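You operate a simulated robot arm through the tools that you are given. There is no shell and no other tool. Be economical: measure what you need, move in short steps, check, and stop when the job is done.

You run a simulated robot arm. Do the job below in one go: nothing can be reset, and whatever is moved stays where it is left.

TASK
Try the white gauge on the gauge block, then lay it in the green tray.
Fine: three presses of the blue pump button; one of the release button, and nought showing, before the gauge comes out.

The check looks at the end state, three seconds after you hand in, the way a careful person would. Anything else that was tipped, shoved, dropped, spilled or broken makes it a failure.

THE ROBOT
A 7-joint arm with a two-finger parallel gripper, fixed in place. Base frame: the origin is at the foot of the arm, x ahead of it, y to its left, z up; the work surface is at about z = 0.88. Units: m, rad, N and s.
Its first joint turns from -2.897 to 2.897 rad. Payload 4.4 kg.
Tool frame: the origin (TCP) lies between the finger pads and is the grasp point; the fingertips stand 0.023 m ahead of it; z points along the fingers, y is the line along which they close. The gripper opens to 0.094 m. The fingers are 0.038 m wide and 0.01 m thick; the gripper's body (0.054 by 0.096 m) begins 0.039 m behind the TCP.
Orientation is told as [roll, pitch, yaw] about the base's x, y, z axes, in that order, counted from this pose: with the fingers straight down and closing along the base's y, the tool's x points along the base's -x, its y along +y and its z along -z.

THE INTERFACE
- The arm moves only by the tool move_arm. Its argument "series" is one flat list of numbers, 7 for each row, row after row: the shift along the tool's x, y, z in mm, then the turn, a rotation vector about the tool's x, y, z in rad, then the closure, from 0 (fully open) to 1 (shut). In form: [tx, ty, tz, wx, wy, wz, fingers, tx, ty, tz, wx, wy, wz, fingers, ...]. A call has 1 to 8 rows; each row shifts and turns the commanded pose from where the row before left it, along the tool's axes as they then stand. Rows are played at 5 a second. More than 0.05 m and 0.15 rad between two rows, or a gripper value outside its range, and nothing of the call is played. A pose out of reach is approached as far as the arm can. The call stops where the force on the tool passes 40 N (or 10 N more than at its start, if that is more) or the arm is blocked; 0.2 s more then pass. The fingers move at their own pace (about 0.072 m/s each) and stop on an object; they squeeze with about 25 N. The grip force told is the motor's: it shows also when the fingers shut on nothing. Time passes only in rows, and 0.2 s behind the last, so rows that do not move let the fingers close. The reply holds the time, the measured pose of the TCP, the force on the tool along the base axes, the opening and the grip force, in the units named above and with some noise, with the torque about the TCP (base axes, N m) and any sound that the robot's microphone picked up, and new pictures: "pictures" is both (left out), scene, wrist or none.
- Cameras (640 x 400 px; columns grow to the right, rows downward): "scene" is fixed at [0.2163, -0.5058, 1.4799]; the picture's right is [0.80, -0.60, 0.00], its down [-0.22, -0.30, -0.93] and it looks along [0.55, 0.74, -0.38] (base axes); focal length 323 px, centre (320, 200). "wrist" rides on the gripper at [0.086, 0.016, -0.075] in the tool frame; the picture's right is [-0.18, 0.98, 0.00], its down [-0.58, -0.11, -0.81] and it looks along [-0.79, -0.15, 0.59] (tool axes); focal length 243 px, centre (320, 200). There is no depth. A picture from a camera that has moved, and an enlarged one, comes with that camera's place and axes in the base frame and with its lens. The place of the scene camera against the robot may be out by one fixed shift of up to 0.012 m in any direction.
- inspect(camera, box): a new picture of the part [left, top, right, bottom] of that camera's present view, enlarged. It takes no simulated time.
- finish_job(): hands the job in; it is judged then, once.

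Go step by step. Nothing tells you positions but the pictures and the camera data: compare them with the known pose of the tool, close in by small moves and look again before you grip or let go. The budget is 120 turns and 200 pictures, counting those below and the enlarged ones. Unless the task says otherwise, let go and move clear before handing in, and close with one line.

The tools are called after "Emit:" as name(argument=value, ...) on one line, values as JSON. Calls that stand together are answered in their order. move_arm: Moves the arm, as the interface text tells. Its arguments: {"type":"object","properties":{"series":{"type":"array"},"pictures":{"type":"string","enum":["both","scene","wrist","none"]}},"required":["series"]} The other tools are called the same way: inspect (camera, box) takes an enlarged picture of a part of a camera's view; finish_job () hands the job in.

At the start:

```text
clock: 0.0
eef_pos: [0.7813, 0.3251, 1.2143]
ee_rot: [0.002, 0.0, -0.001]
force: [-0.4, 0.1, 0.0]
moment: [0.0, 0.02, 0.01]
opening: 0.0941
finger_force: 0.0
```

scene: 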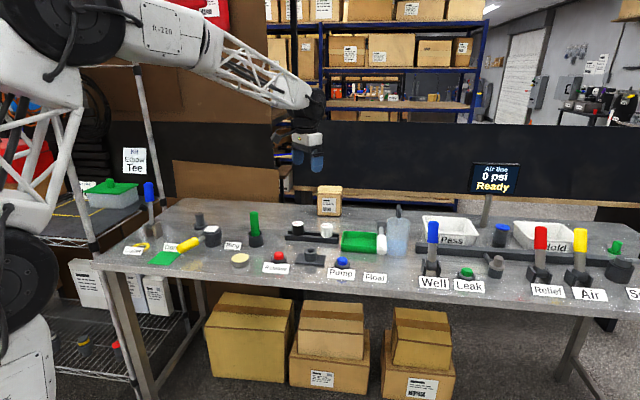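
wrist: 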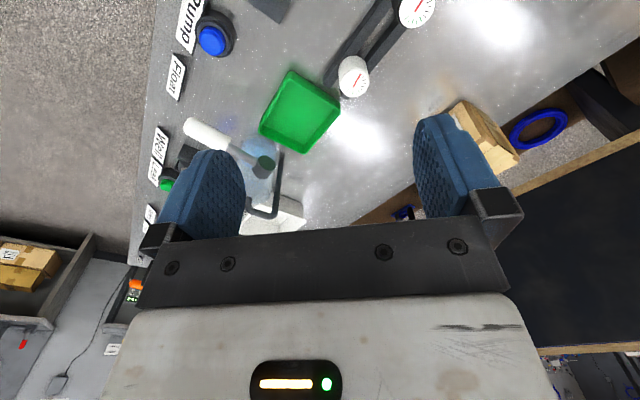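

I see a bench with labelled buttons, gauges on a rail, and a green tray. I'll enlarge the relevant areas first.

Emit:
inspect(camera="scene", box=[220, 180, 420, 305])

Emit:
inspect(camera="scene", box=[80, 170, 280, 295])

Emit:
inspect(camera="scene", box=[400, 150, 640, 300])

Emit:
inspect(camera="wrist", box=[140, 0, 460, 200])

```text
3.20 times, centred on (320, 242) of scene
camera zoom: at [0.2163, -0.5058, 1.4799], right [0.8, -0.6, 0.0], down [-0.22, -0.3, -0.93], along [0.55, 0.74, -0.38], focal length 1034 px, centre (320, 64)
```

zoom: 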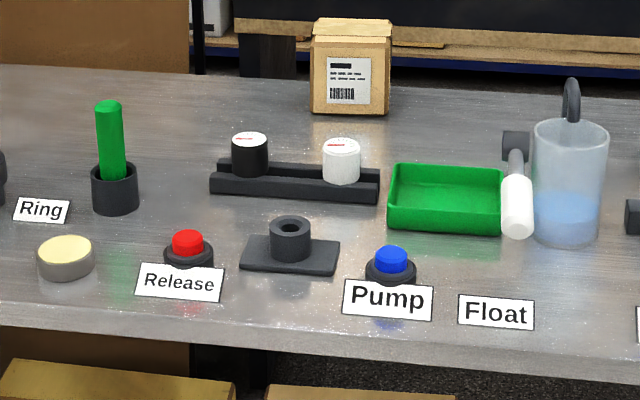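

```text
3.20 times, centred on (180, 232) of scene
camera zoom: at [0.2163, -0.5058, 1.4799], right [0.8, -0.6, 0.0], down [-0.22, -0.3, -0.93], along [0.55, 0.74, -0.38], focal length 1034 px, centre (768, 96)
```

zoom: 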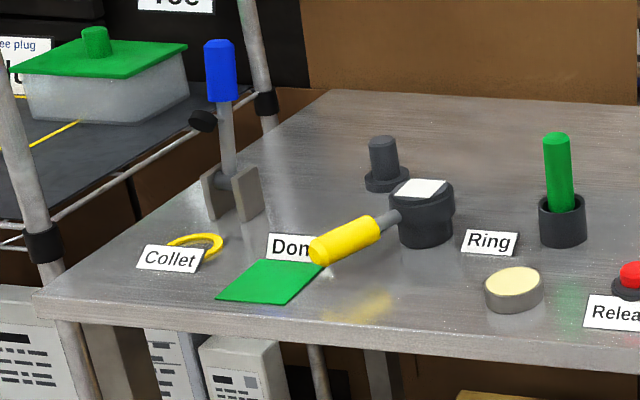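

```text
2.67 times, centred on (520, 225) of scene
camera zoom: at [0.2163, -0.5058, 1.4799], right [0.8, -0.6, 0.0], down [-0.22, -0.3, -0.93], along [0.55, 0.74, -0.38], focal length 862 px, centre (-213, 133)
```

zoom: 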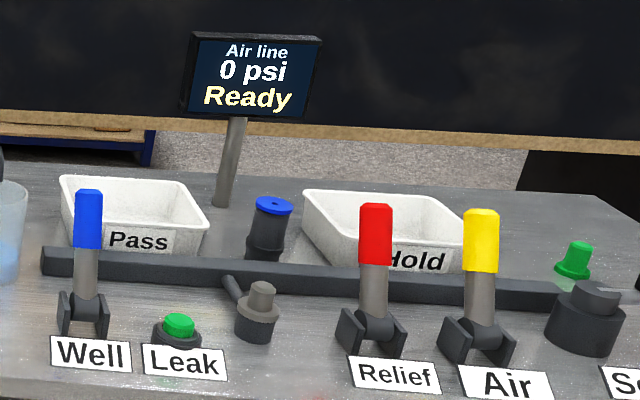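

```text
2.00 times, centred on (300, 100) of wrist
camera zoom: at [0.6952, 0.3401, 1.2883], right [0.18, 0.98, 0.0], down [0.58, -0.11, 0.81], along [0.79, -0.15, -0.59], focal length 485 px, centre (360, 400)
```

zoom: 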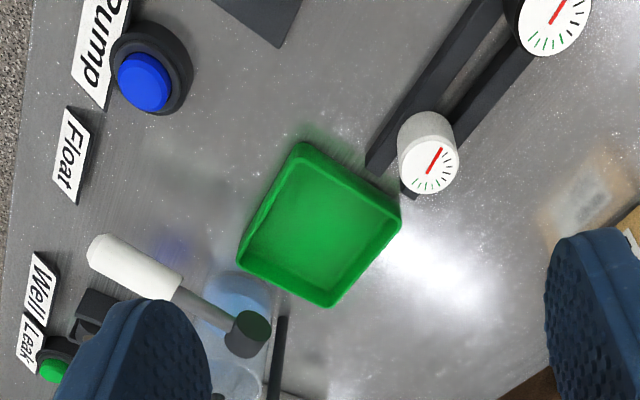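

The gauges stand on a rack around (0.90, 0.36). I'll descend to look at the white gauge more closely.

Emit:
move_arm(series=[0, 15, 45, 0, 0, 0, 0, 0, 10, 45, 0, 0, 0, 0, 0, 10, 45, 0, 0, 0, 0, 0, 0, 30, 0, 0, 0, 0])

```text
clock: 1.0
eef_pos: [0.7805, 0.3614, 1.0485]
ee_rot: [0.002, -0.003, 0.001]
force: [0.6, -0.6, -0.2]
moment: [0.0, -0.01, -0.02]
opening: 0.0942
finger_force: 0.0
camera wrist: at [0.6947, 0.3757, 1.1222], right [0.18, 0.98, 0.0], down [0.58, -0.11, 0.81], along [0.79, -0.15, -0.59], focal length 243 px, centre (320, 200)
```

scene: 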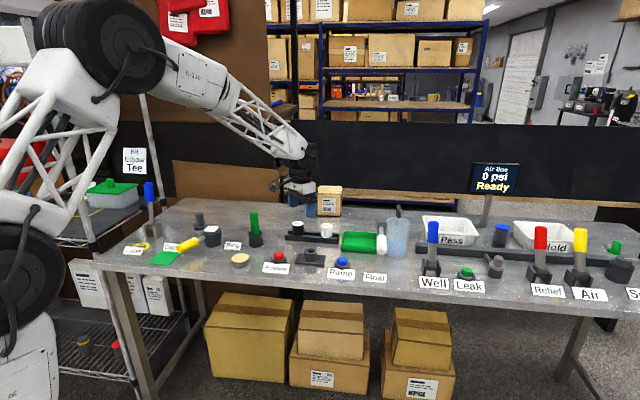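
wrist: 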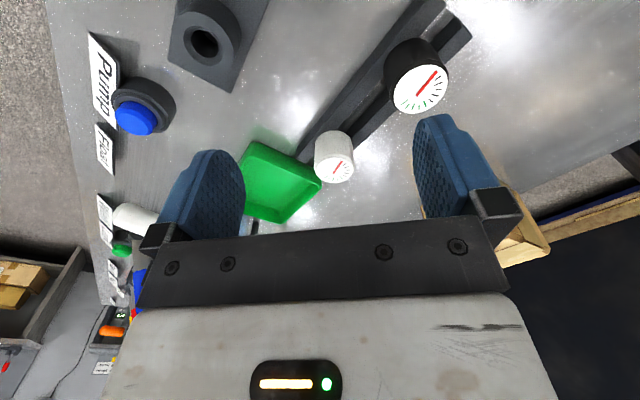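

The white gauge's top is at about (0.885, 0.357, 0.943). I'll look closer at the gauge, rack and block.

Emit:
inspect(camera="wrist", box=[240, 80, 400, 220])

Emit:
inspect(camera="wrist", box=[80, 0, 280, 140])

Emit:
inspect(camera="scene", box=[270, 205, 360, 275])

```text
2.86 times, centred on (320, 150) of wrist
camera zoom: at [0.6947, 0.3757, 1.1222], right [0.18, 0.98, 0.0], down [0.58, -0.11, 0.81], along [0.79, -0.15, -0.59], focal length 693 px, centre (320, 343)
```

zoom: 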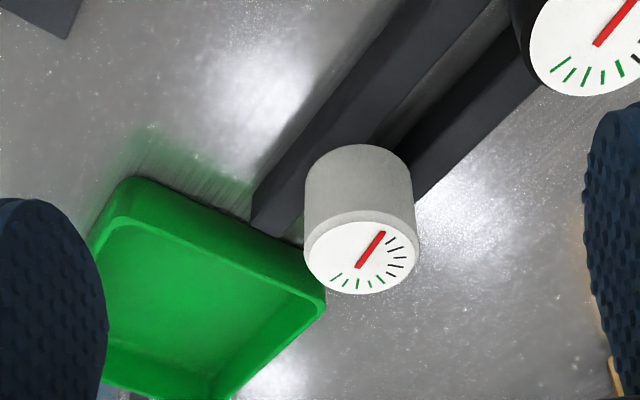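

```text
2.86 times, centred on (180, 70) of wrist
camera zoom: at [0.6947, 0.3757, 1.1222], right [0.18, 0.98, 0.0], down [0.58, -0.11, 0.81], along [0.79, -0.15, -0.59], focal length 693 px, centre (720, 571)
```

zoom: 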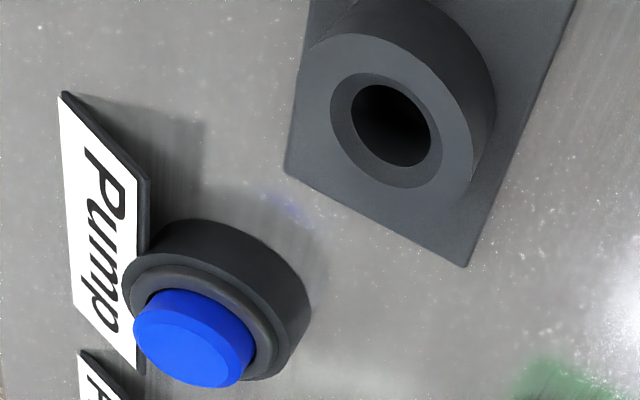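

```text
5.71 times, centred on (315, 240) of scene
camera zoom: at [0.2163, -0.5058, 1.4799], right [0.8, -0.6, 0.0], down [-0.22, -0.3, -0.93], along [0.55, 0.74, -0.38], focal length 1846 px, centre (349, -29)
```

zoom: 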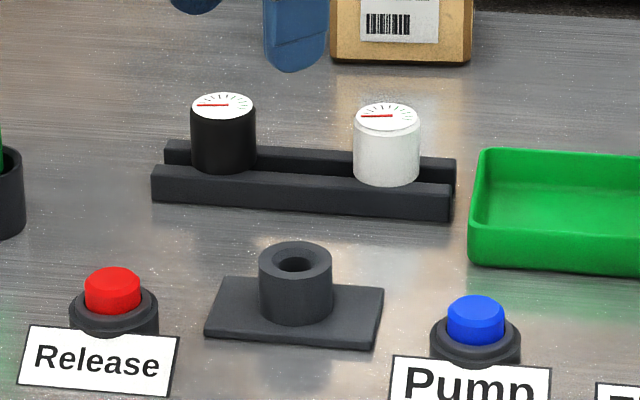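

Next I turn the tool 45° so the fingers close across the rack, then move nearly over the gauge and look again.

Emit:
move_arm(series=[0, 0, 0, 0, 0, 0.131, 0, 0, 0, 0, 0, 0, 0.131, 0, 0, 0, 0, 0, 0, 0.131, 0, 0, 0, 0, 0, 0, 0.131, 0, 0, 0, 0, 0, 0, 0.131, 0, 0, 0, 0, 0, 0, 0.13, 0, -25, 24, 0, 0, 0, 0, 0, -25, 24, 0, 0, 0, 0, 0])

```text
clock: 2.8
eef_pos: [0.8508, 0.3601, 1.0484]
ee_rot: [0.001, 0.0, -0.787]
force: [-0.5, -0.5, -0.2]
moment: [0.01, -0.01, 0.0]
opening: 0.0941
finger_force: 0.0
camera wrist: at [0.8024, 0.4314, 1.123], right [0.83, 0.56, 0.0], down [0.33, -0.49, 0.81], along [0.46, -0.67, -0.59], focal length 243 px, centre (320, 200)
```

scene: 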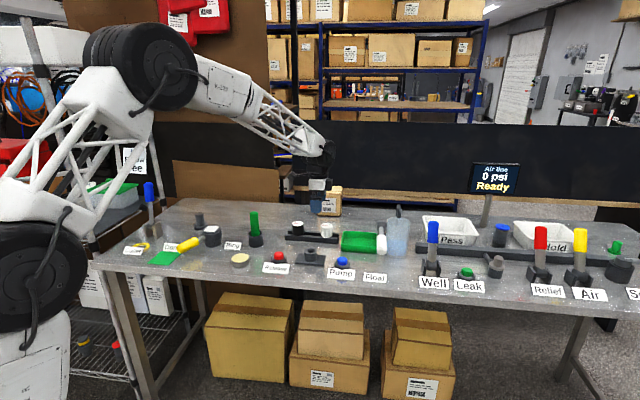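
wrist: 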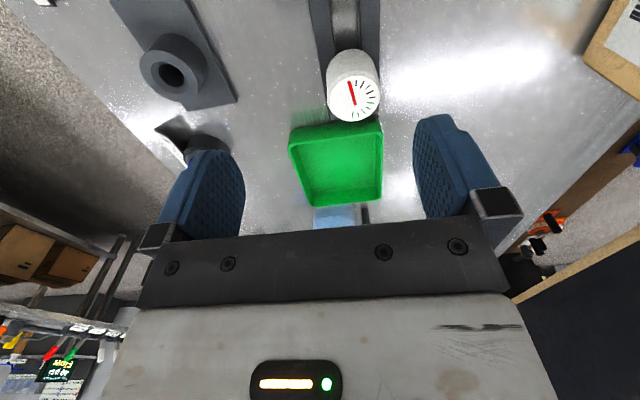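

The new view confirms the gauge at (0.886, 0.357). I'll move over it and lower partway.

Emit:
move_arm(series=[-27, 23, 0, 0, 0, 0, 0, 0, 0, 30, 0, 0, 0, 0, 0, 0, 30, 0, 0, 0, 0])

```text
clock: 3.6
eef_pos: [0.8856, 0.3568, 0.9893]
ee_rot: [0.002, 0.0, -0.785]
force: [0.7, -1.0, 0.4]
moment: [0.0, 0.02, 0.0]
opening: 0.0938
finger_force: 0.0
camera wrist: at [0.8368, 0.4279, 1.0635], right [0.83, 0.56, 0.0], down [0.33, -0.49, 0.81], along [0.46, -0.66, -0.59], focal length 243 px, centre (320, 200)
```

scene: 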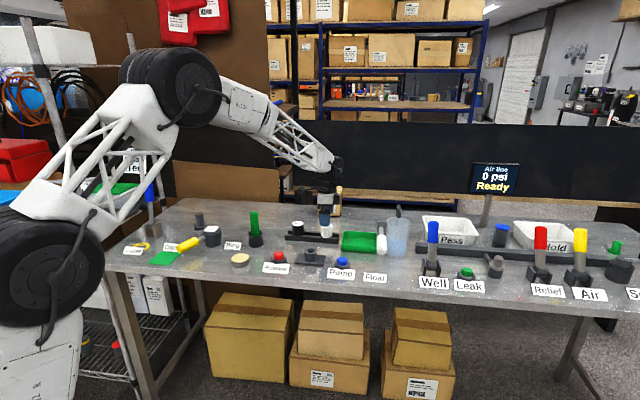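
wrist: 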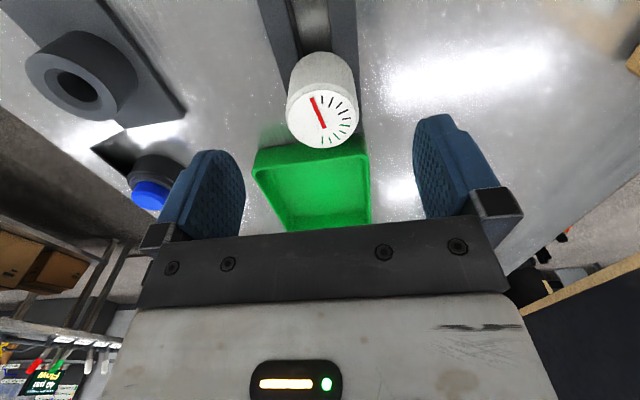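

Aligned within a couple of mm; lowering to the body and closing.

Emit:
move_arm(series=[0, 0, 30, 0, 0, 0, 0, 0, 0, 25, 0, 0, 0, 0, 0, 0, 0, 0, 0, 0, 0], pictures="wrist")

```text
clock: 4.4
eef_pos: [0.8862, 0.3568, 0.9328]
ee_rot: [0.002, 0.0, -0.786]
force: [0.3, -0.3, -0.6]
moment: [-0.02, 0.0, 0.01]
opening: 0.094
finger_force: 0.2
camera wrist: at [0.8373, 0.4277, 1.0079], right [0.83, 0.56, 0.0], down [0.33, -0.49, 0.81], along [0.46, -0.66, -0.59], focal length 243 px, centre (320, 200)
```

wrist: 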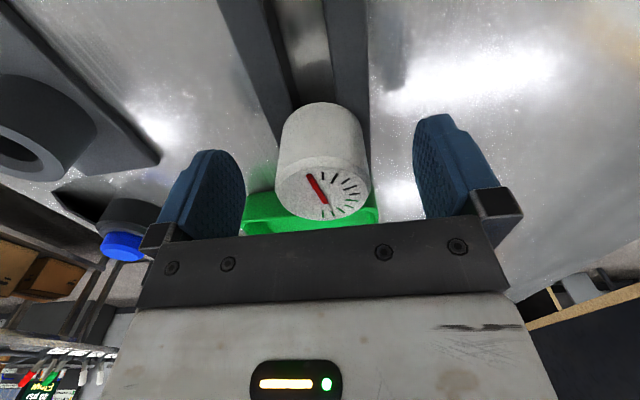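

The gauge is centred between the fingers; closing.

Emit:
move_arm(series=[0, 0, 0, 0, 0, 0, 0.4, 0, 0, 0, 0, 0, 0, 0.7, 0, 0, 0, 0, 0, 0, 1, 0, 0, 0, 0, 0, 0, 1], pictures="wrist")

```text
clock: 5.4
eef_pos: [0.8862, 0.3558, 0.9341]
ee_rot: [0.001, 0.0, -0.785]
force: [0.3, -0.7, 1.4]
moment: [-0.03, 0.04, -0.03]
opening: 0.0427
finger_force: 25.2
camera wrist: at [0.8372, 0.4277, 1.0081], right [0.83, 0.56, 0.0], down [0.33, -0.49, 0.81], along [0.46, -0.66, -0.59], focal length 243 px, centre (320, 200)
```

wrist: 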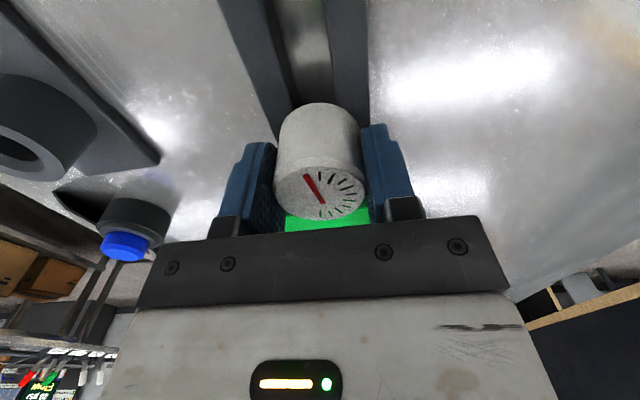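

Gripped, 43 mm wide. Lifting straight up.

Emit:
move_arm(series=[0, 0, -20, 0, 0, 0, 1, 0, 0, -30, 0, 0, 0, 1, 0, 0, -40, 0, 0, 0, 1, 0, 0, 0, 0, 0, 0, 1])

Emit:
inspect(camera="scene", box=[270, 190, 360, 260])

```text
clock: 6.4
eef_pos: [0.8863, 0.3549, 1.0237]
ee_rot: [0.002, 0.001, -0.784]
force: [-0.2, 0.9, -1.3]
moment: [0.04, 0.02, 0.02]
opening: 0.0
finger_force: 24.8
camera wrist: at [0.8367, 0.4267, 1.0985], right [0.83, 0.56, 0.0], down [0.33, -0.49, 0.81], along [0.46, -0.66, -0.59], focal length 243 px, centre (320, 200)
```

scene: 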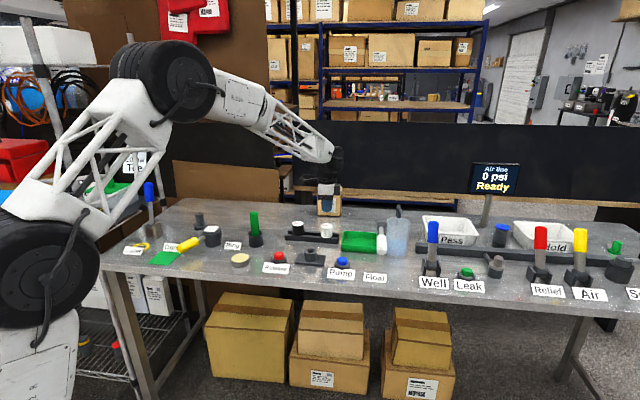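
wrist: 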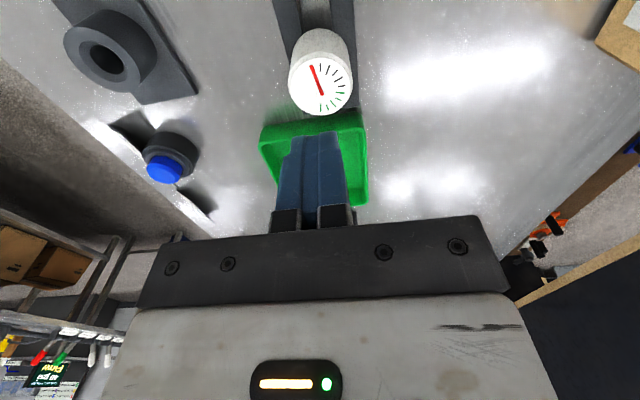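

```text
5.71 times, centred on (315, 225) of scene
camera zoom: at [0.2163, -0.5058, 1.4799], right [0.8, -0.6, 0.0], down [-0.22, -0.3, -0.93], along [0.55, 0.74, -0.38], focal length 1846 px, centre (349, 57)
```

zoom: 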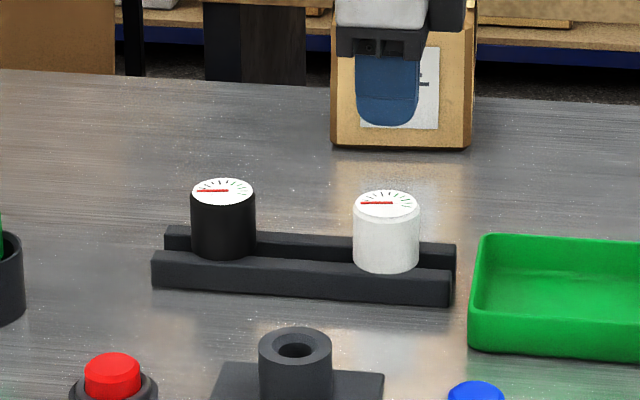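

The gauge slipped and stayed seated in the rack, unmoved. I'll reopen, go about 5 mm deeper and lift slowly.

Emit:
move_arm(series=[0, 0, 0, 0, 0, 0, 0, 0, 0, 0, 0, 0, 0, 0, 0, 0, 0, 0, 0, 0, 0, 0, 0, 0, 0, 0, 0, 0, 0, 0, 35, 0, 0, 0, 0, 0, 0, 30, 0, 0, 0, 0, 0, 1, 29, 0, 0, 0, 0, 0, 0, 0, 0, 0, 0, 0], pictures="wrist")

```text
clock: 8.2
eef_pos: [0.8871, 0.3555, 0.9303]
ee_rot: [0.002, 0.001, -0.786]
force: [0.0, 0.1, -0.4]
moment: [0.0, 0.02, -0.01]
opening: 0.0938
finger_force: 0.2
camera wrist: at [0.8379, 0.4283, 1.0048], right [0.83, 0.56, 0.0], down [0.33, -0.49, 0.81], along [0.46, -0.66, -0.59], focal length 243 px, centre (320, 200)
```

wrist: 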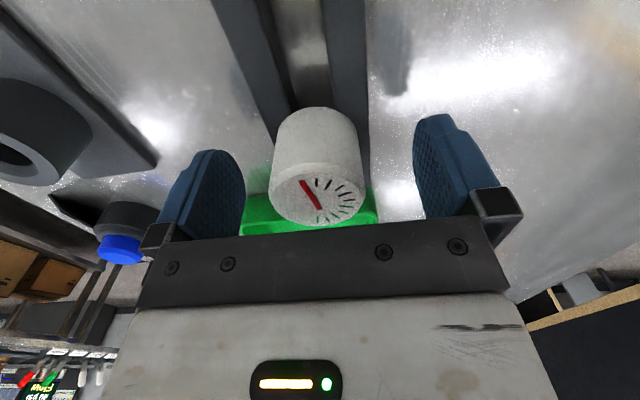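

Centred and 5 mm above the rail. Closing with more settling time, then a small test lift.

Emit:
move_arm(series=[0, 0, 1, 0, 0, 0, 0.5, 0, 0, 0, 0, 0, 0, 1, 0, 0, 0, 0, 0, 0, 1, 0, 0, 0, 0, 0, 0, 1, 0, 0, 0, 0, 0, 0, 1, 0, 0, -3, 0, 0, 0, 1, 0, 0, -3, 0, 0, 0, 1], pictures="wrist")

```text
clock: 9.8
eef_pos: [0.8874, 0.3565, 0.9365]
ee_rot: [0.003, -0.001, -0.786]
force: [0.3, 0.2, -0.9]
moment: [0.0, -0.02, -0.01]
opening: 0.0424
finger_force: 24.8
camera wrist: at [0.8378, 0.428, 1.0099], right [0.83, 0.56, 0.0], down [0.33, -0.49, 0.81], along [0.46, -0.67, -0.59], focal length 243 px, centre (320, 200)
```

wrist: 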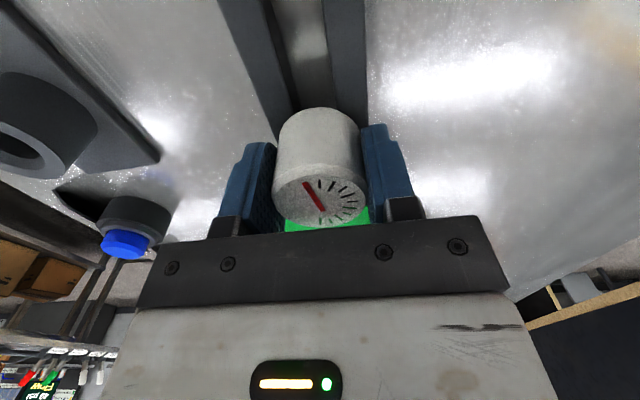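

The gauge seems to follow the fingers; continuing gently.

Emit:
move_arm(series=[0, 0, -5, 0, 0, 0, 1, 0, 0, -5, 0, 0, 0, 1, 0, 0, -5, 0, 0, 0, 1, 0, 0, -5, 0, 0, 0, 1, 0, 0, -5, 0, 0, 0, 1], pictures="wrist")

```text
clock: 11.0
eef_pos: [0.8865, 0.3573, 0.9604]
ee_rot: [0.002, 0.001, -0.786]
force: [-0.1, 0.8, -0.6]
moment: [-0.01, -0.01, 0.05]
opening: 0.0423
finger_force: 25.0
camera wrist: at [0.8377, 0.4286, 1.0348], right [0.83, 0.56, 0.0], down [0.33, -0.49, 0.81], along [0.46, -0.67, -0.59], focal length 243 px, centre (320, 200)
```

wrist: 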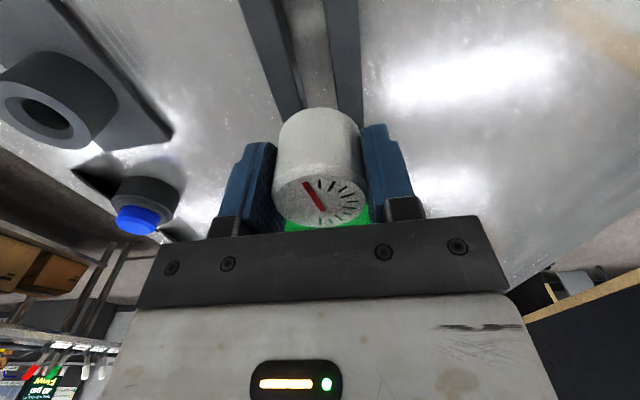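

It is lifting. Continue upward in modest steps.

Emit:
move_arm(series=[0, 0, -6, 0, 0, 0, 1, 0, 0, -8, 0, 0, 0, 1, 0, 0, -8, 0, 0, 0, 1, 0, 0, -8, 0, 0, 0, 1, 0, 0, -8, 0, 0, 0, 1, 0, 0, -8, 0, 0, 0, 1, 0, 0, -5, 0, 0, 0, 1])

Emit:
inspect(camera="scene", box=[270, 190, 360, 260])

```text
clock: 12.6
eef_pos: [0.8869, 0.3572, 1.012]
ee_rot: [0.003, 0.001, -0.785]
force: [0.1, 0.9, -0.8]
moment: [-0.01, 0.0, -0.04]
opening: 0.0426
finger_force: 25.2
camera wrist: at [0.8377, 0.428, 1.0857], right [0.83, 0.56, 0.0], down [0.33, -0.49, 0.81], along [0.46, -0.67, -0.59], focal length 243 px, centre (320, 200)
```

scene: 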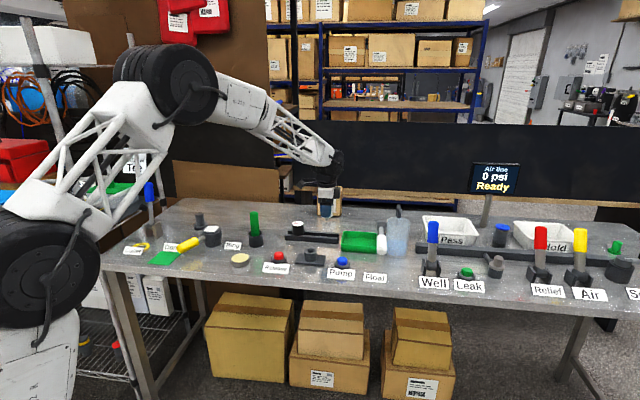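
wrist: 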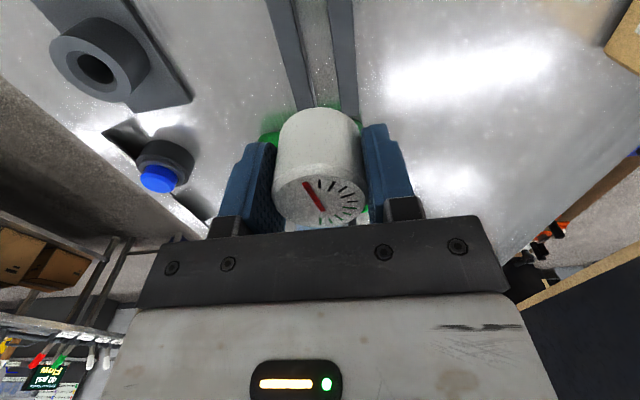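

```text
5.71 times, centred on (315, 225) of scene
camera zoom: at [0.2163, -0.5058, 1.4799], right [0.8, -0.6, 0.0], down [-0.22, -0.3, -0.93], along [0.55, 0.74, -0.38], focal length 1846 px, centre (349, 57)
```

zoom: 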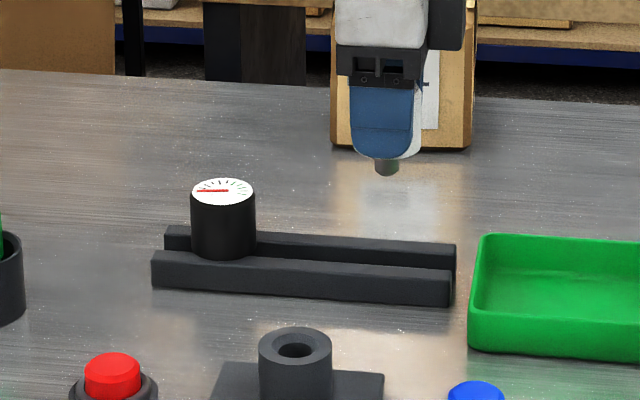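

Gauge is held with its stem below; the block's bore is at about (0.756, 0.274, 0.915). Moving above it gently.

Emit:
move_arm(series=[2, -10, 0, 0, 0, 0, 1, 4, -20, 0, 0, 0, 0, 1, 6, -25, 0, 0, 0, 0, 1, 6, -25, 0, 0, 0, 0, 1, 6, -25, 0, 0, 0, 0, 1, 5, -24, 0, 0, 0, 0, 1, 3, -15, 0, 0, 0, 0, 1, 2, -7, 0, 0, 0, 0, 1])

Emit:
inspect(camera="wrist", box=[240, 0, 400, 120])

Emit:
inspect(camera="scene", box=[260, 190, 350, 275])

```text
clock: 14.4
eef_pos: [0.7555, 0.2747, 1.0091]
ee_rot: [0.001, 0.0, -0.785]
force: [-0.7, -0.1, -0.1]
moment: [0.04, -0.01, -0.03]
opening: 0.0426
finger_force: 24.9
camera wrist: at [0.7061, 0.3457, 1.0847], right [0.83, 0.56, 0.0], down [0.33, -0.49, 0.81], along [0.46, -0.66, -0.59], focal length 243 px, centre (320, 200)
```

scene: 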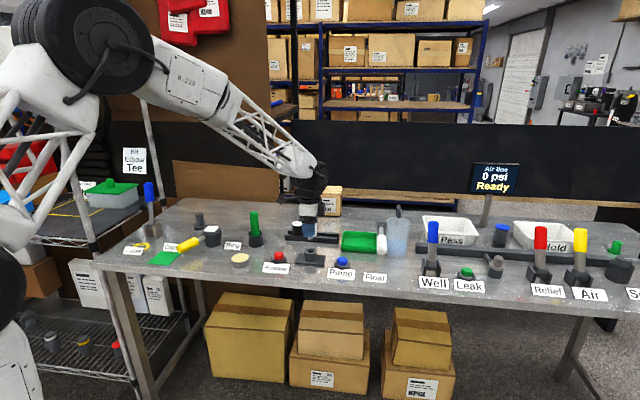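
wrist: 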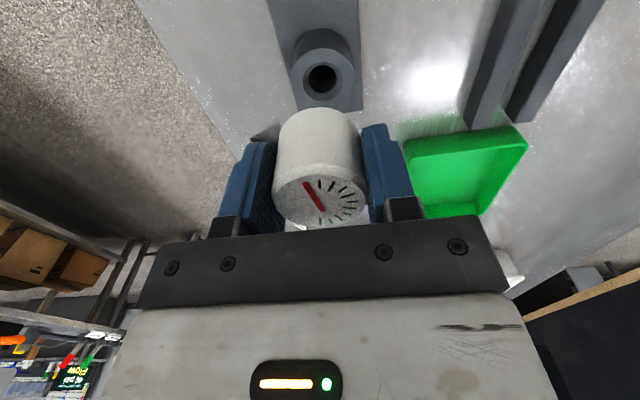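

```text
3.33 times, centred on (320, 60) of wrist
camera zoom: at [0.7061, 0.3457, 1.0847], right [0.83, 0.56, 0.0], down [0.33, -0.49, 0.81], along [0.46, -0.66, -0.59], focal length 809 px, centre (320, 667)
```

zoom: 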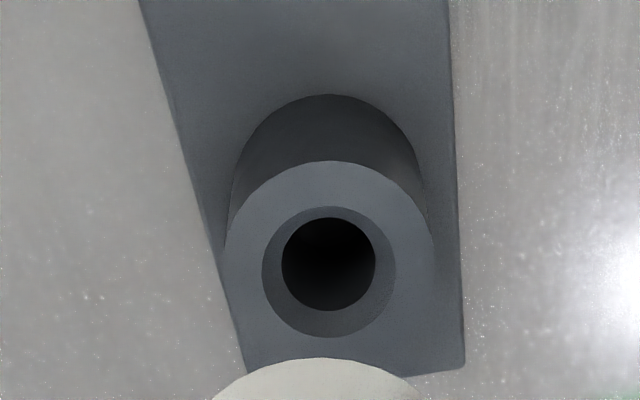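

```text
4.71 times, centred on (305, 232) of scene
camera zoom: at [0.2163, -0.5058, 1.4799], right [0.8, -0.6, 0.0], down [-0.22, -0.3, -0.93], along [0.55, 0.74, -0.38], focal length 1520 px, centre (391, 47)
```

zoom: 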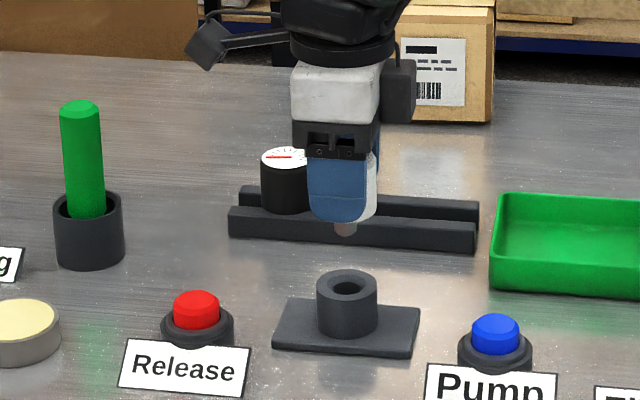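

The bore is within about 1 mm of the tool axis and has a wide chamfer. Descending carefully.

Emit:
move_arm(series=[-1, 1, 8, 0, 0, 0, 1, 0, 0, 10, 0, 0, 0, 1, 0, 0, 8, 0, 0, 0, 1, 0, 0, 6, 0, 0, 0, 1])

Emit:
inspect(camera="scene", box=[270, 200, 350, 275])

```text
clock: 15.4
eef_pos: [0.7569, 0.2752, 0.9812]
ee_rot: [0.001, -0.001, -0.785]
force: [0.7, -0.1, 0.0]
moment: [0.0, 0.0, -0.02]
opening: 0.0425
finger_force: 25.1
camera wrist: at [0.7081, 0.3456, 1.0534], right [0.83, 0.56, 0.0], down [0.33, -0.49, 0.81], along [0.46, -0.67, -0.59], focal length 243 px, centre (320, 200)
```

scene: 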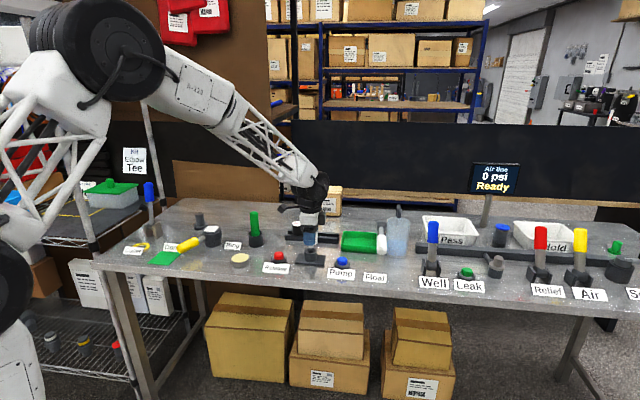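
wrist: 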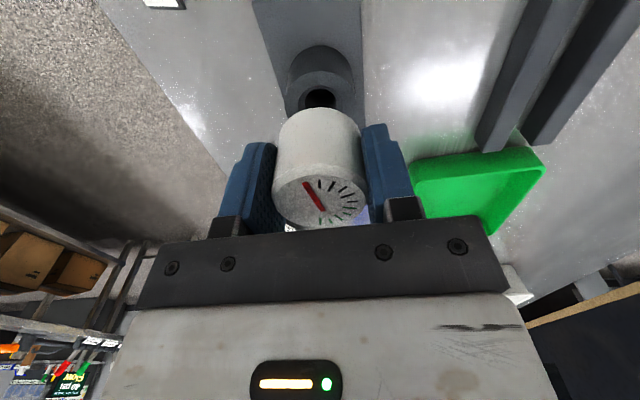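

```text
5.33 times, centred on (310, 238) of scene
camera zoom: at [0.2163, -0.5058, 1.4799], right [0.8, -0.6, 0.0], down [-0.22, -0.3, -0.93], along [0.55, 0.74, -0.38], focal length 1723 px, centre (373, 0)
```

zoom: 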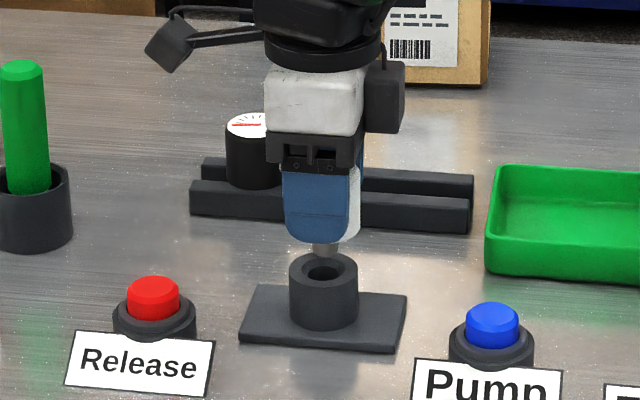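

Emit:
inspect(camera="wrist", box=[270, 30, 370, 115])

Emit:
inspect(camera="scene", box=[295, 230, 325, 260])

```text
4.71 times, centred on (320, 72) of wrist
camera zoom: at [0.7081, 0.3456, 1.0534], right [0.83, 0.56, 0.0], down [0.33, -0.49, 0.81], along [0.46, -0.67, -0.59], focal length 1142 px, centre (320, 800)
```

zoom: 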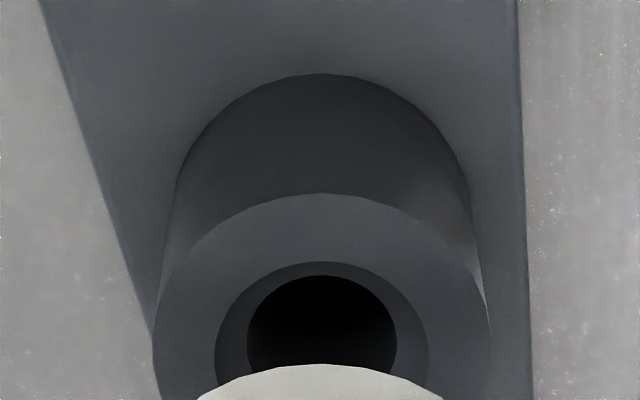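

```text
13.33 times, centred on (310, 245) of scene
camera zoom: at [0.2163, -0.5058, 1.4799], right [0.8, -0.6, 0.0], down [-0.22, -0.3, -0.93], along [0.55, 0.74, -0.38], focal length 4308 px, centre (453, -400)
```

zoom: 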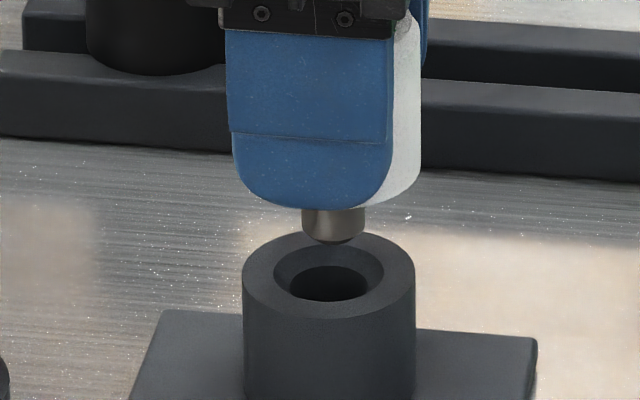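

The scene view shows the stem about 1.4 mm right of the bore centre, so I shift that and continue down.

Emit:
move_arm(series=[1.4, 0.4, 8, 0, 0, 0, 1, 0, 0, 8, 0, 0, 0, 1, 0, 0, 4, 0, 0, 0, 1, 0, 0, 4, 0, 0, 0, 1])

Emit:
inspect(camera="scene", box=[295, 230, 325, 260])

```text
clock: 16.4
eef_pos: [0.7571, 0.2753, 0.9538]
ee_rot: [0.002, 0.001, -0.784]
force: [-0.2, -0.1, -1.2]
moment: [0.0, 0.01, 0.02]
opening: 0.0424
finger_force: 25.0
camera wrist: at [0.7076, 0.3465, 1.0291], right [0.83, 0.56, 0.0], down [0.33, -0.49, 0.81], along [0.46, -0.67, -0.59], focal length 243 px, centre (320, 200)
```

scene: 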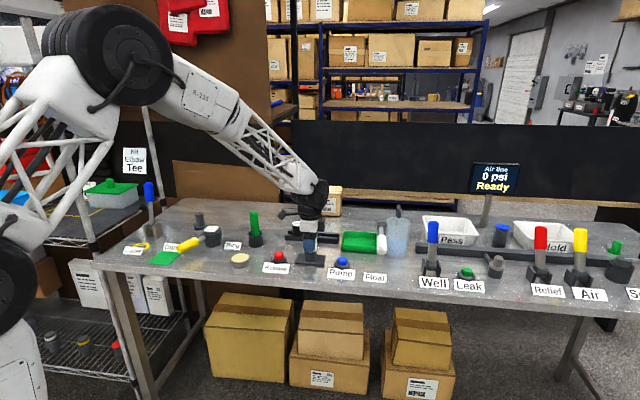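
wrist: 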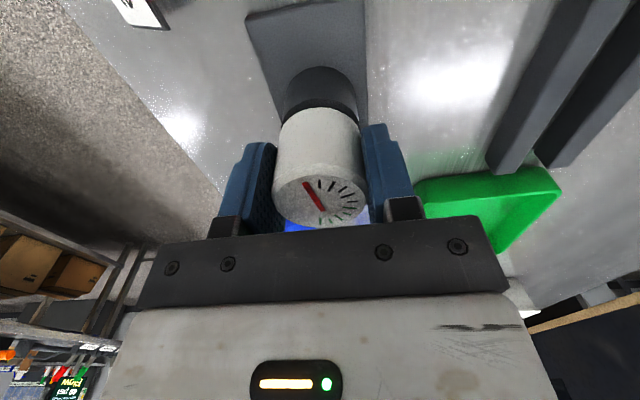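

```text
13.33 times, centred on (310, 245) of scene
camera zoom: at [0.2163, -0.5058, 1.4799], right [0.8, -0.6, 0.0], down [-0.22, -0.3, -0.93], along [0.55, 0.74, -0.38], focal length 4308 px, centre (453, -400)
```

zoom: 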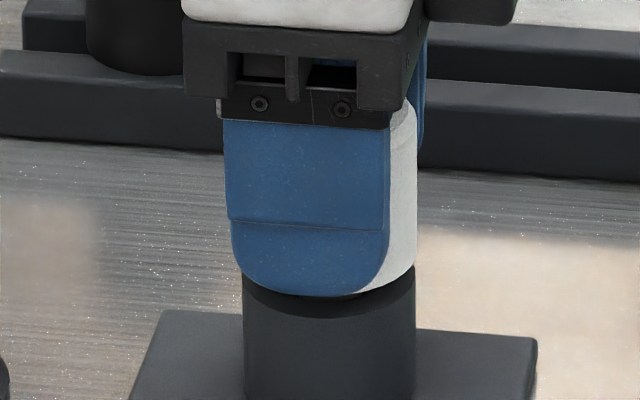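

The stem is in the bore mouth. Continuing down in small steps to feel for seating.

Emit:
move_arm(series=[0, 0, 2, 0, 0, 0, 1, 0, 0, 2, 0, 0, 0, 1, 0, 0, 2, 0, 0, 0, 1, 0, 0, 2, 0, 0, 0, 1], pictures="none")

Emit:
inspect(camera="scene", box=[295, 230, 325, 260])

```text
clock: 17.4
eef_pos: [0.7568, 0.2758, 0.9475]
ee_rot: [0.001, -0.002, -0.785]
force: [-2.6, -1.1, 9.8]
moment: [-0.08, 0.18, 0.02]
opening: 0.0425
finger_force: 24.9
```

```text
13.33 times, centred on (310, 245) of scene
camera zoom: at [0.2163, -0.5058, 1.4799], right [0.8, -0.6, 0.0], down [-0.22, -0.3, -0.93], along [0.55, 0.74, -0.38], focal length 4308 px, centre (453, -400)
```

zoom: 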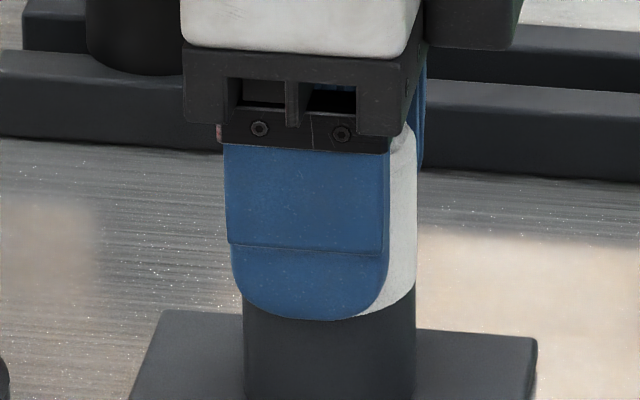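

It is seated (10 N contact, body resting on the block). Releasing and rising.

Emit:
move_arm(series=[0, 0, 0, 0, 0, 0, 0.4, 0, 0, 0, 0, 0, 0, 0.2, 0, 0, 0, 0, 0, 0, 0, 0, 0, 0, 0, 0, 0, 0, 0, 0, -30, 0, 0, 0, 0, 0, 0, -35, 0, 0, 0, 0, 0, 0, -15, 0, 0, 0, 1, 0, 0, 0, 0, 0, 0, 1])

Emit:
inspect(camera="scene", box=[260, 220, 380, 290])

Emit:
inspect(camera="scene", box=[440, 150, 540, 210])

```text
clock: 19.2
eef_pos: [0.7554, 0.2759, 1.0274]
ee_rot: [0.001, 0.0, -0.784]
force: [0.2, 0.7, -0.7]
moment: [0.01, 0.0, -0.01]
opening: 0.0095
finger_force: 0.1
camera wrist: at [0.7072, 0.3472, 1.1018], right [0.83, 0.56, 0.0], down [0.33, -0.49, 0.81], along [0.46, -0.66, -0.59], focal length 243 px, centre (320, 200)
```

scene: 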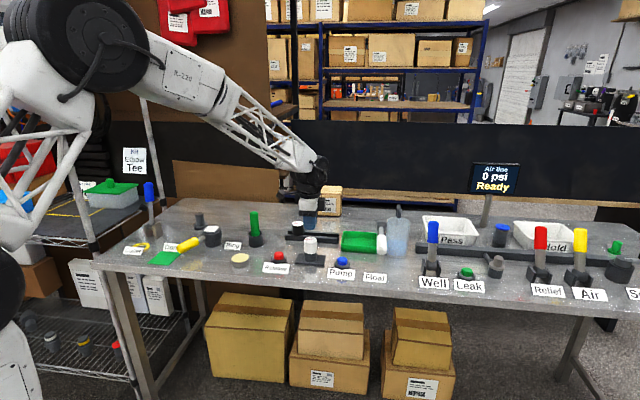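
wrist: 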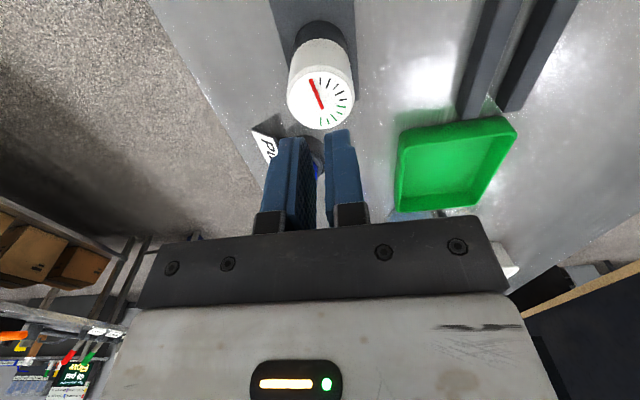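

```text
5.33 times, centred on (320, 255) of scene
camera zoom: at [0.2163, -0.5058, 1.4799], right [0.8, -0.6, 0.0], down [-0.22, -0.3, -0.93], along [0.55, 0.74, -0.38], focal length 1723 px, centre (320, -93)
```

zoom: 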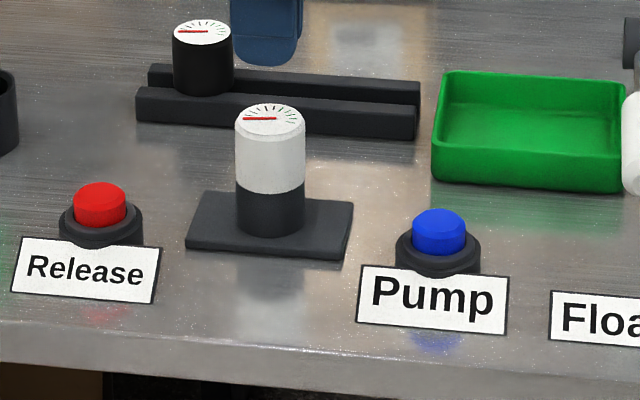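

```text
6.40 times, centred on (490, 180) of scene
camera zoom: at [0.2163, -0.5058, 1.4799], right [0.8, -0.6, 0.0], down [-0.22, -0.3, -0.93], along [0.55, 0.74, -0.38], focal length 2068 px, centre (-768, 328)
```

zoom: 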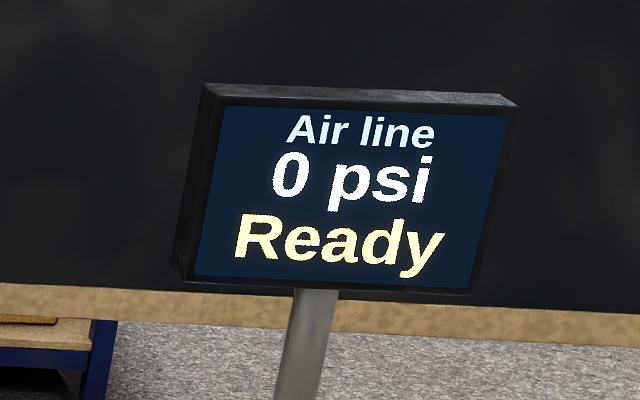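

The gauge is seated and stands straight. I estimate the pump button's top at about (0.807, 0.170, 0.917); moving over it with closed fingers.

Emit:
move_arm(series=[-37, -13, 0, 0, 0, 0, 1, -37, -13, 0, 0, 0, 0, 1, -37, -12, 0, 0, 0, 0, 1, 0, 0, 20, 0, 0, 0, 1, 0, 0, 20, 0, 0, 0, 1])

Emit:
inspect(camera="scene", box=[300, 225, 390, 285])

Emit:
inspect(camera="wrist", box=[240, 60, 400, 200])

```text
clock: 20.4
eef_pos: [0.8091, 0.1706, 0.9868]
ee_rot: [0.002, 0.0, -0.786]
force: [-0.7, -0.2, 0.5]
moment: [0.0, -0.01, -0.01]
opening: 0.0
finger_force: 25.3
camera wrist: at [0.7595, 0.2415, 1.0614], right [0.83, 0.56, 0.0], down [0.33, -0.49, 0.81], along [0.46, -0.67, -0.59], focal length 243 px, centre (320, 200)
```

scene: 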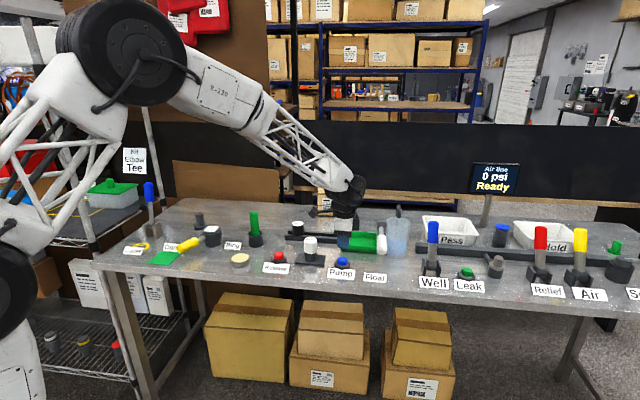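
wrist: 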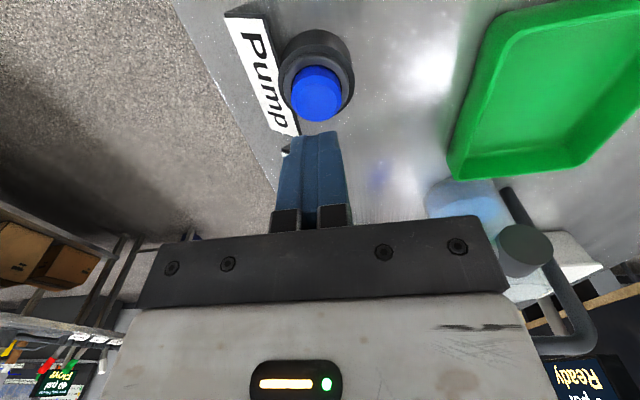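

```text
6.67 times, centred on (345, 255) of scene
camera zoom: at [0.2163, -0.5058, 1.4799], right [0.8, -0.6, 0.0], down [-0.22, -0.3, -0.93], along [0.55, 0.74, -0.38], focal length 2154 px, centre (153, -167)
```

zoom: 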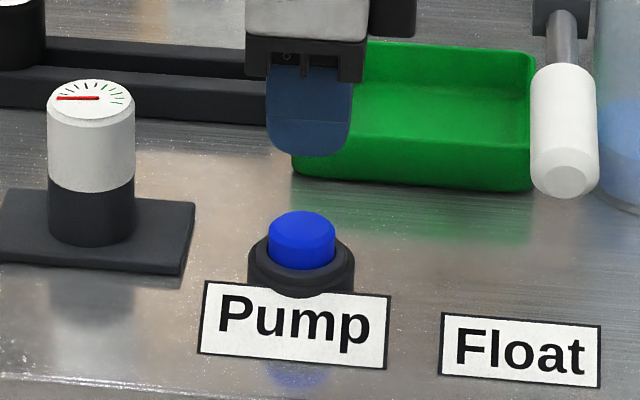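

```text
2.86 times, centred on (320, 130) of wrist
camera zoom: at [0.7595, 0.2415, 1.0614], right [0.83, 0.56, 0.0], down [0.33, -0.49, 0.81], along [0.46, -0.67, -0.59], focal length 693 px, centre (320, 400)
```

zoom: 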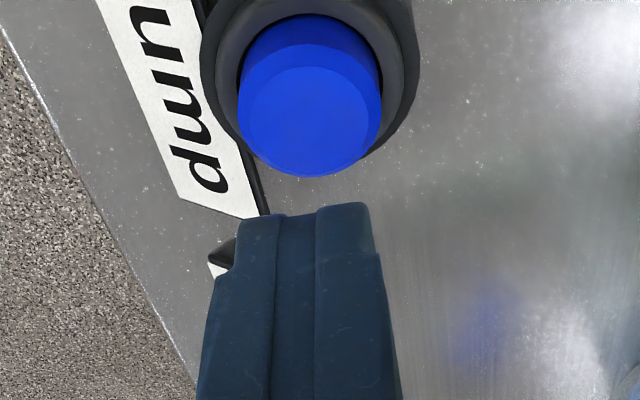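

The button is about (+1.5, −2.4) mm from the tool axis. Correcting and making the first press, in small steps.

Emit:
move_arm(series=[1.5, -2.4, 20, 0, 0, 0, 1, 0, 0, 18, 0, 0, 0, 1, 0, 0, 3, 0, 0, 0, 1, 0, 0, 3, 0, 0, 0, 1, 0, 0, 2, 0, 0, 0, 1, 0, 0, 2, 0, 0, 0, 1], pictures="wrist")

Emit:
inspect(camera="scene", box=[290, 225, 380, 285])

```text
clock: 21.8
eef_pos: [0.8054, 0.1686, 0.9386]
ee_rot: [0.001, 0.0, -0.786]
force: [-1.6, -0.2, 5.4]
moment: [-0.01, 0.07, 0.01]
opening: 0.0
finger_force: 25.0
heard: click
camera wrist: at [0.7564, 0.2409, 1.0136], right [0.83, 0.56, 0.0], down [0.33, -0.49, 0.81], along [0.46, -0.66, -0.59], focal length 243 px, centre (320, 200)
```

wrist: 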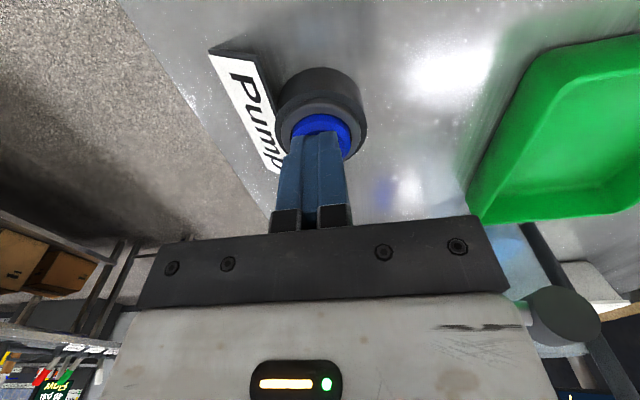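

```text
6.67 times, centred on (335, 255) of scene
camera zoom: at [0.2163, -0.5058, 1.4799], right [0.8, -0.6, 0.0], down [-0.22, -0.3, -0.93], along [0.55, 0.74, -0.38], focal length 2154 px, centre (220, -167)
```

zoom: 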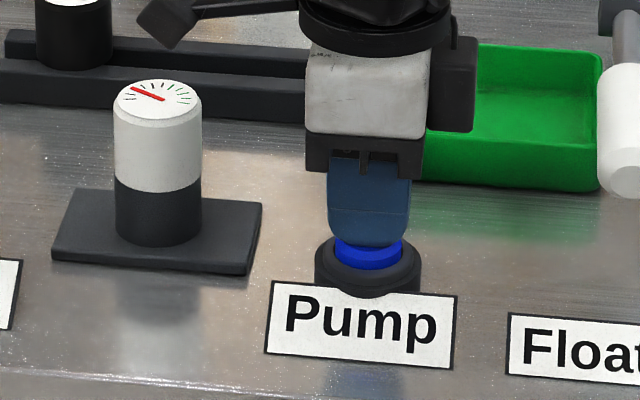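

A click was heard and the needle rose: one press. Now I back off fully and check it.

Emit:
move_arm(series=[0, 0, -6, 0, 0, 0, 1, 0, 0, -8, 0, 0, 0, 1, 0, 0, 0, 0, 0, 0, 1], pictures="none")

Emit:
inspect(camera="scene", box=[290, 225, 380, 285])

```text
clock: 22.6
eef_pos: [0.8047, 0.1703, 0.9528]
ee_rot: [0.001, -0.001, -0.784]
force: [-0.5, -0.1, 0.4]
moment: [-0.01, 0.02, -0.02]
opening: 0.0
finger_force: 25.4
```

```text
6.67 times, centred on (335, 255) of scene
camera zoom: at [0.2163, -0.5058, 1.4799], right [0.8, -0.6, 0.0], down [-0.22, -0.3, -0.93], along [0.55, 0.74, -0.38], focal length 2154 px, centre (220, -167)
```

zoom: 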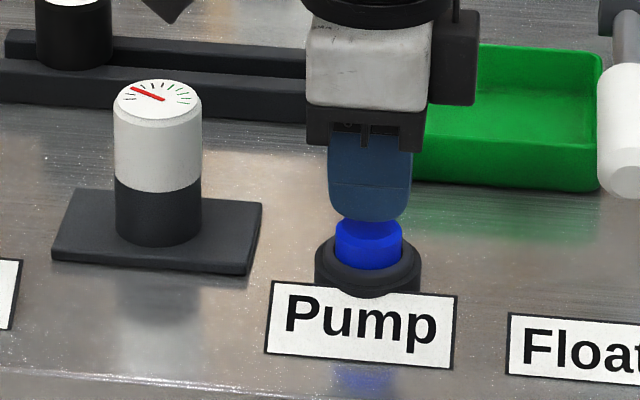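

The pressure holds and the button is back up. Second press.

Emit:
move_arm(series=[0, 0, 6, 0, 0, 0, 1, 0, 0, 4, 0, 0, 0, 1, 0, 0, 2, 0, 0, 0, 1, 0, 0, 2, 0, 0, 0, 1], pictures="none")

Emit:
inspect(camera="scene", box=[290, 225, 380, 285])

```text
clock: 23.6
eef_pos: [0.8065, 0.1691, 0.9393]
ee_rot: [0.001, 0.001, -0.785]
force: [-2.7, -0.7, 5.8]
moment: [0.03, 0.09, 0.0]
opening: 0.0
finger_force: 24.9
heard: click
```

```text
6.67 times, centred on (335, 255) of scene
camera zoom: at [0.2163, -0.5058, 1.4799], right [0.8, -0.6, 0.0], down [-0.22, -0.3, -0.93], along [0.55, 0.74, -0.38], focal length 2154 px, centre (220, -167)
```

zoom: 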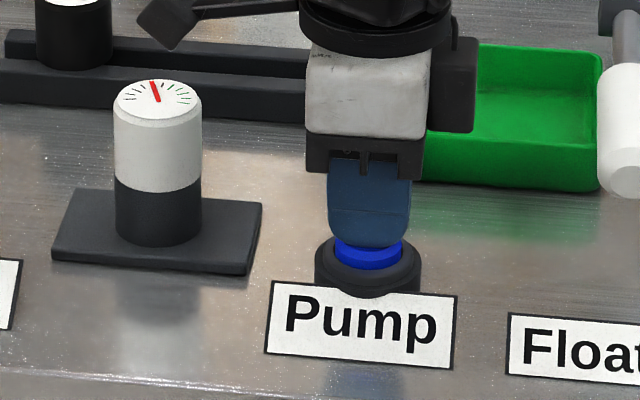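

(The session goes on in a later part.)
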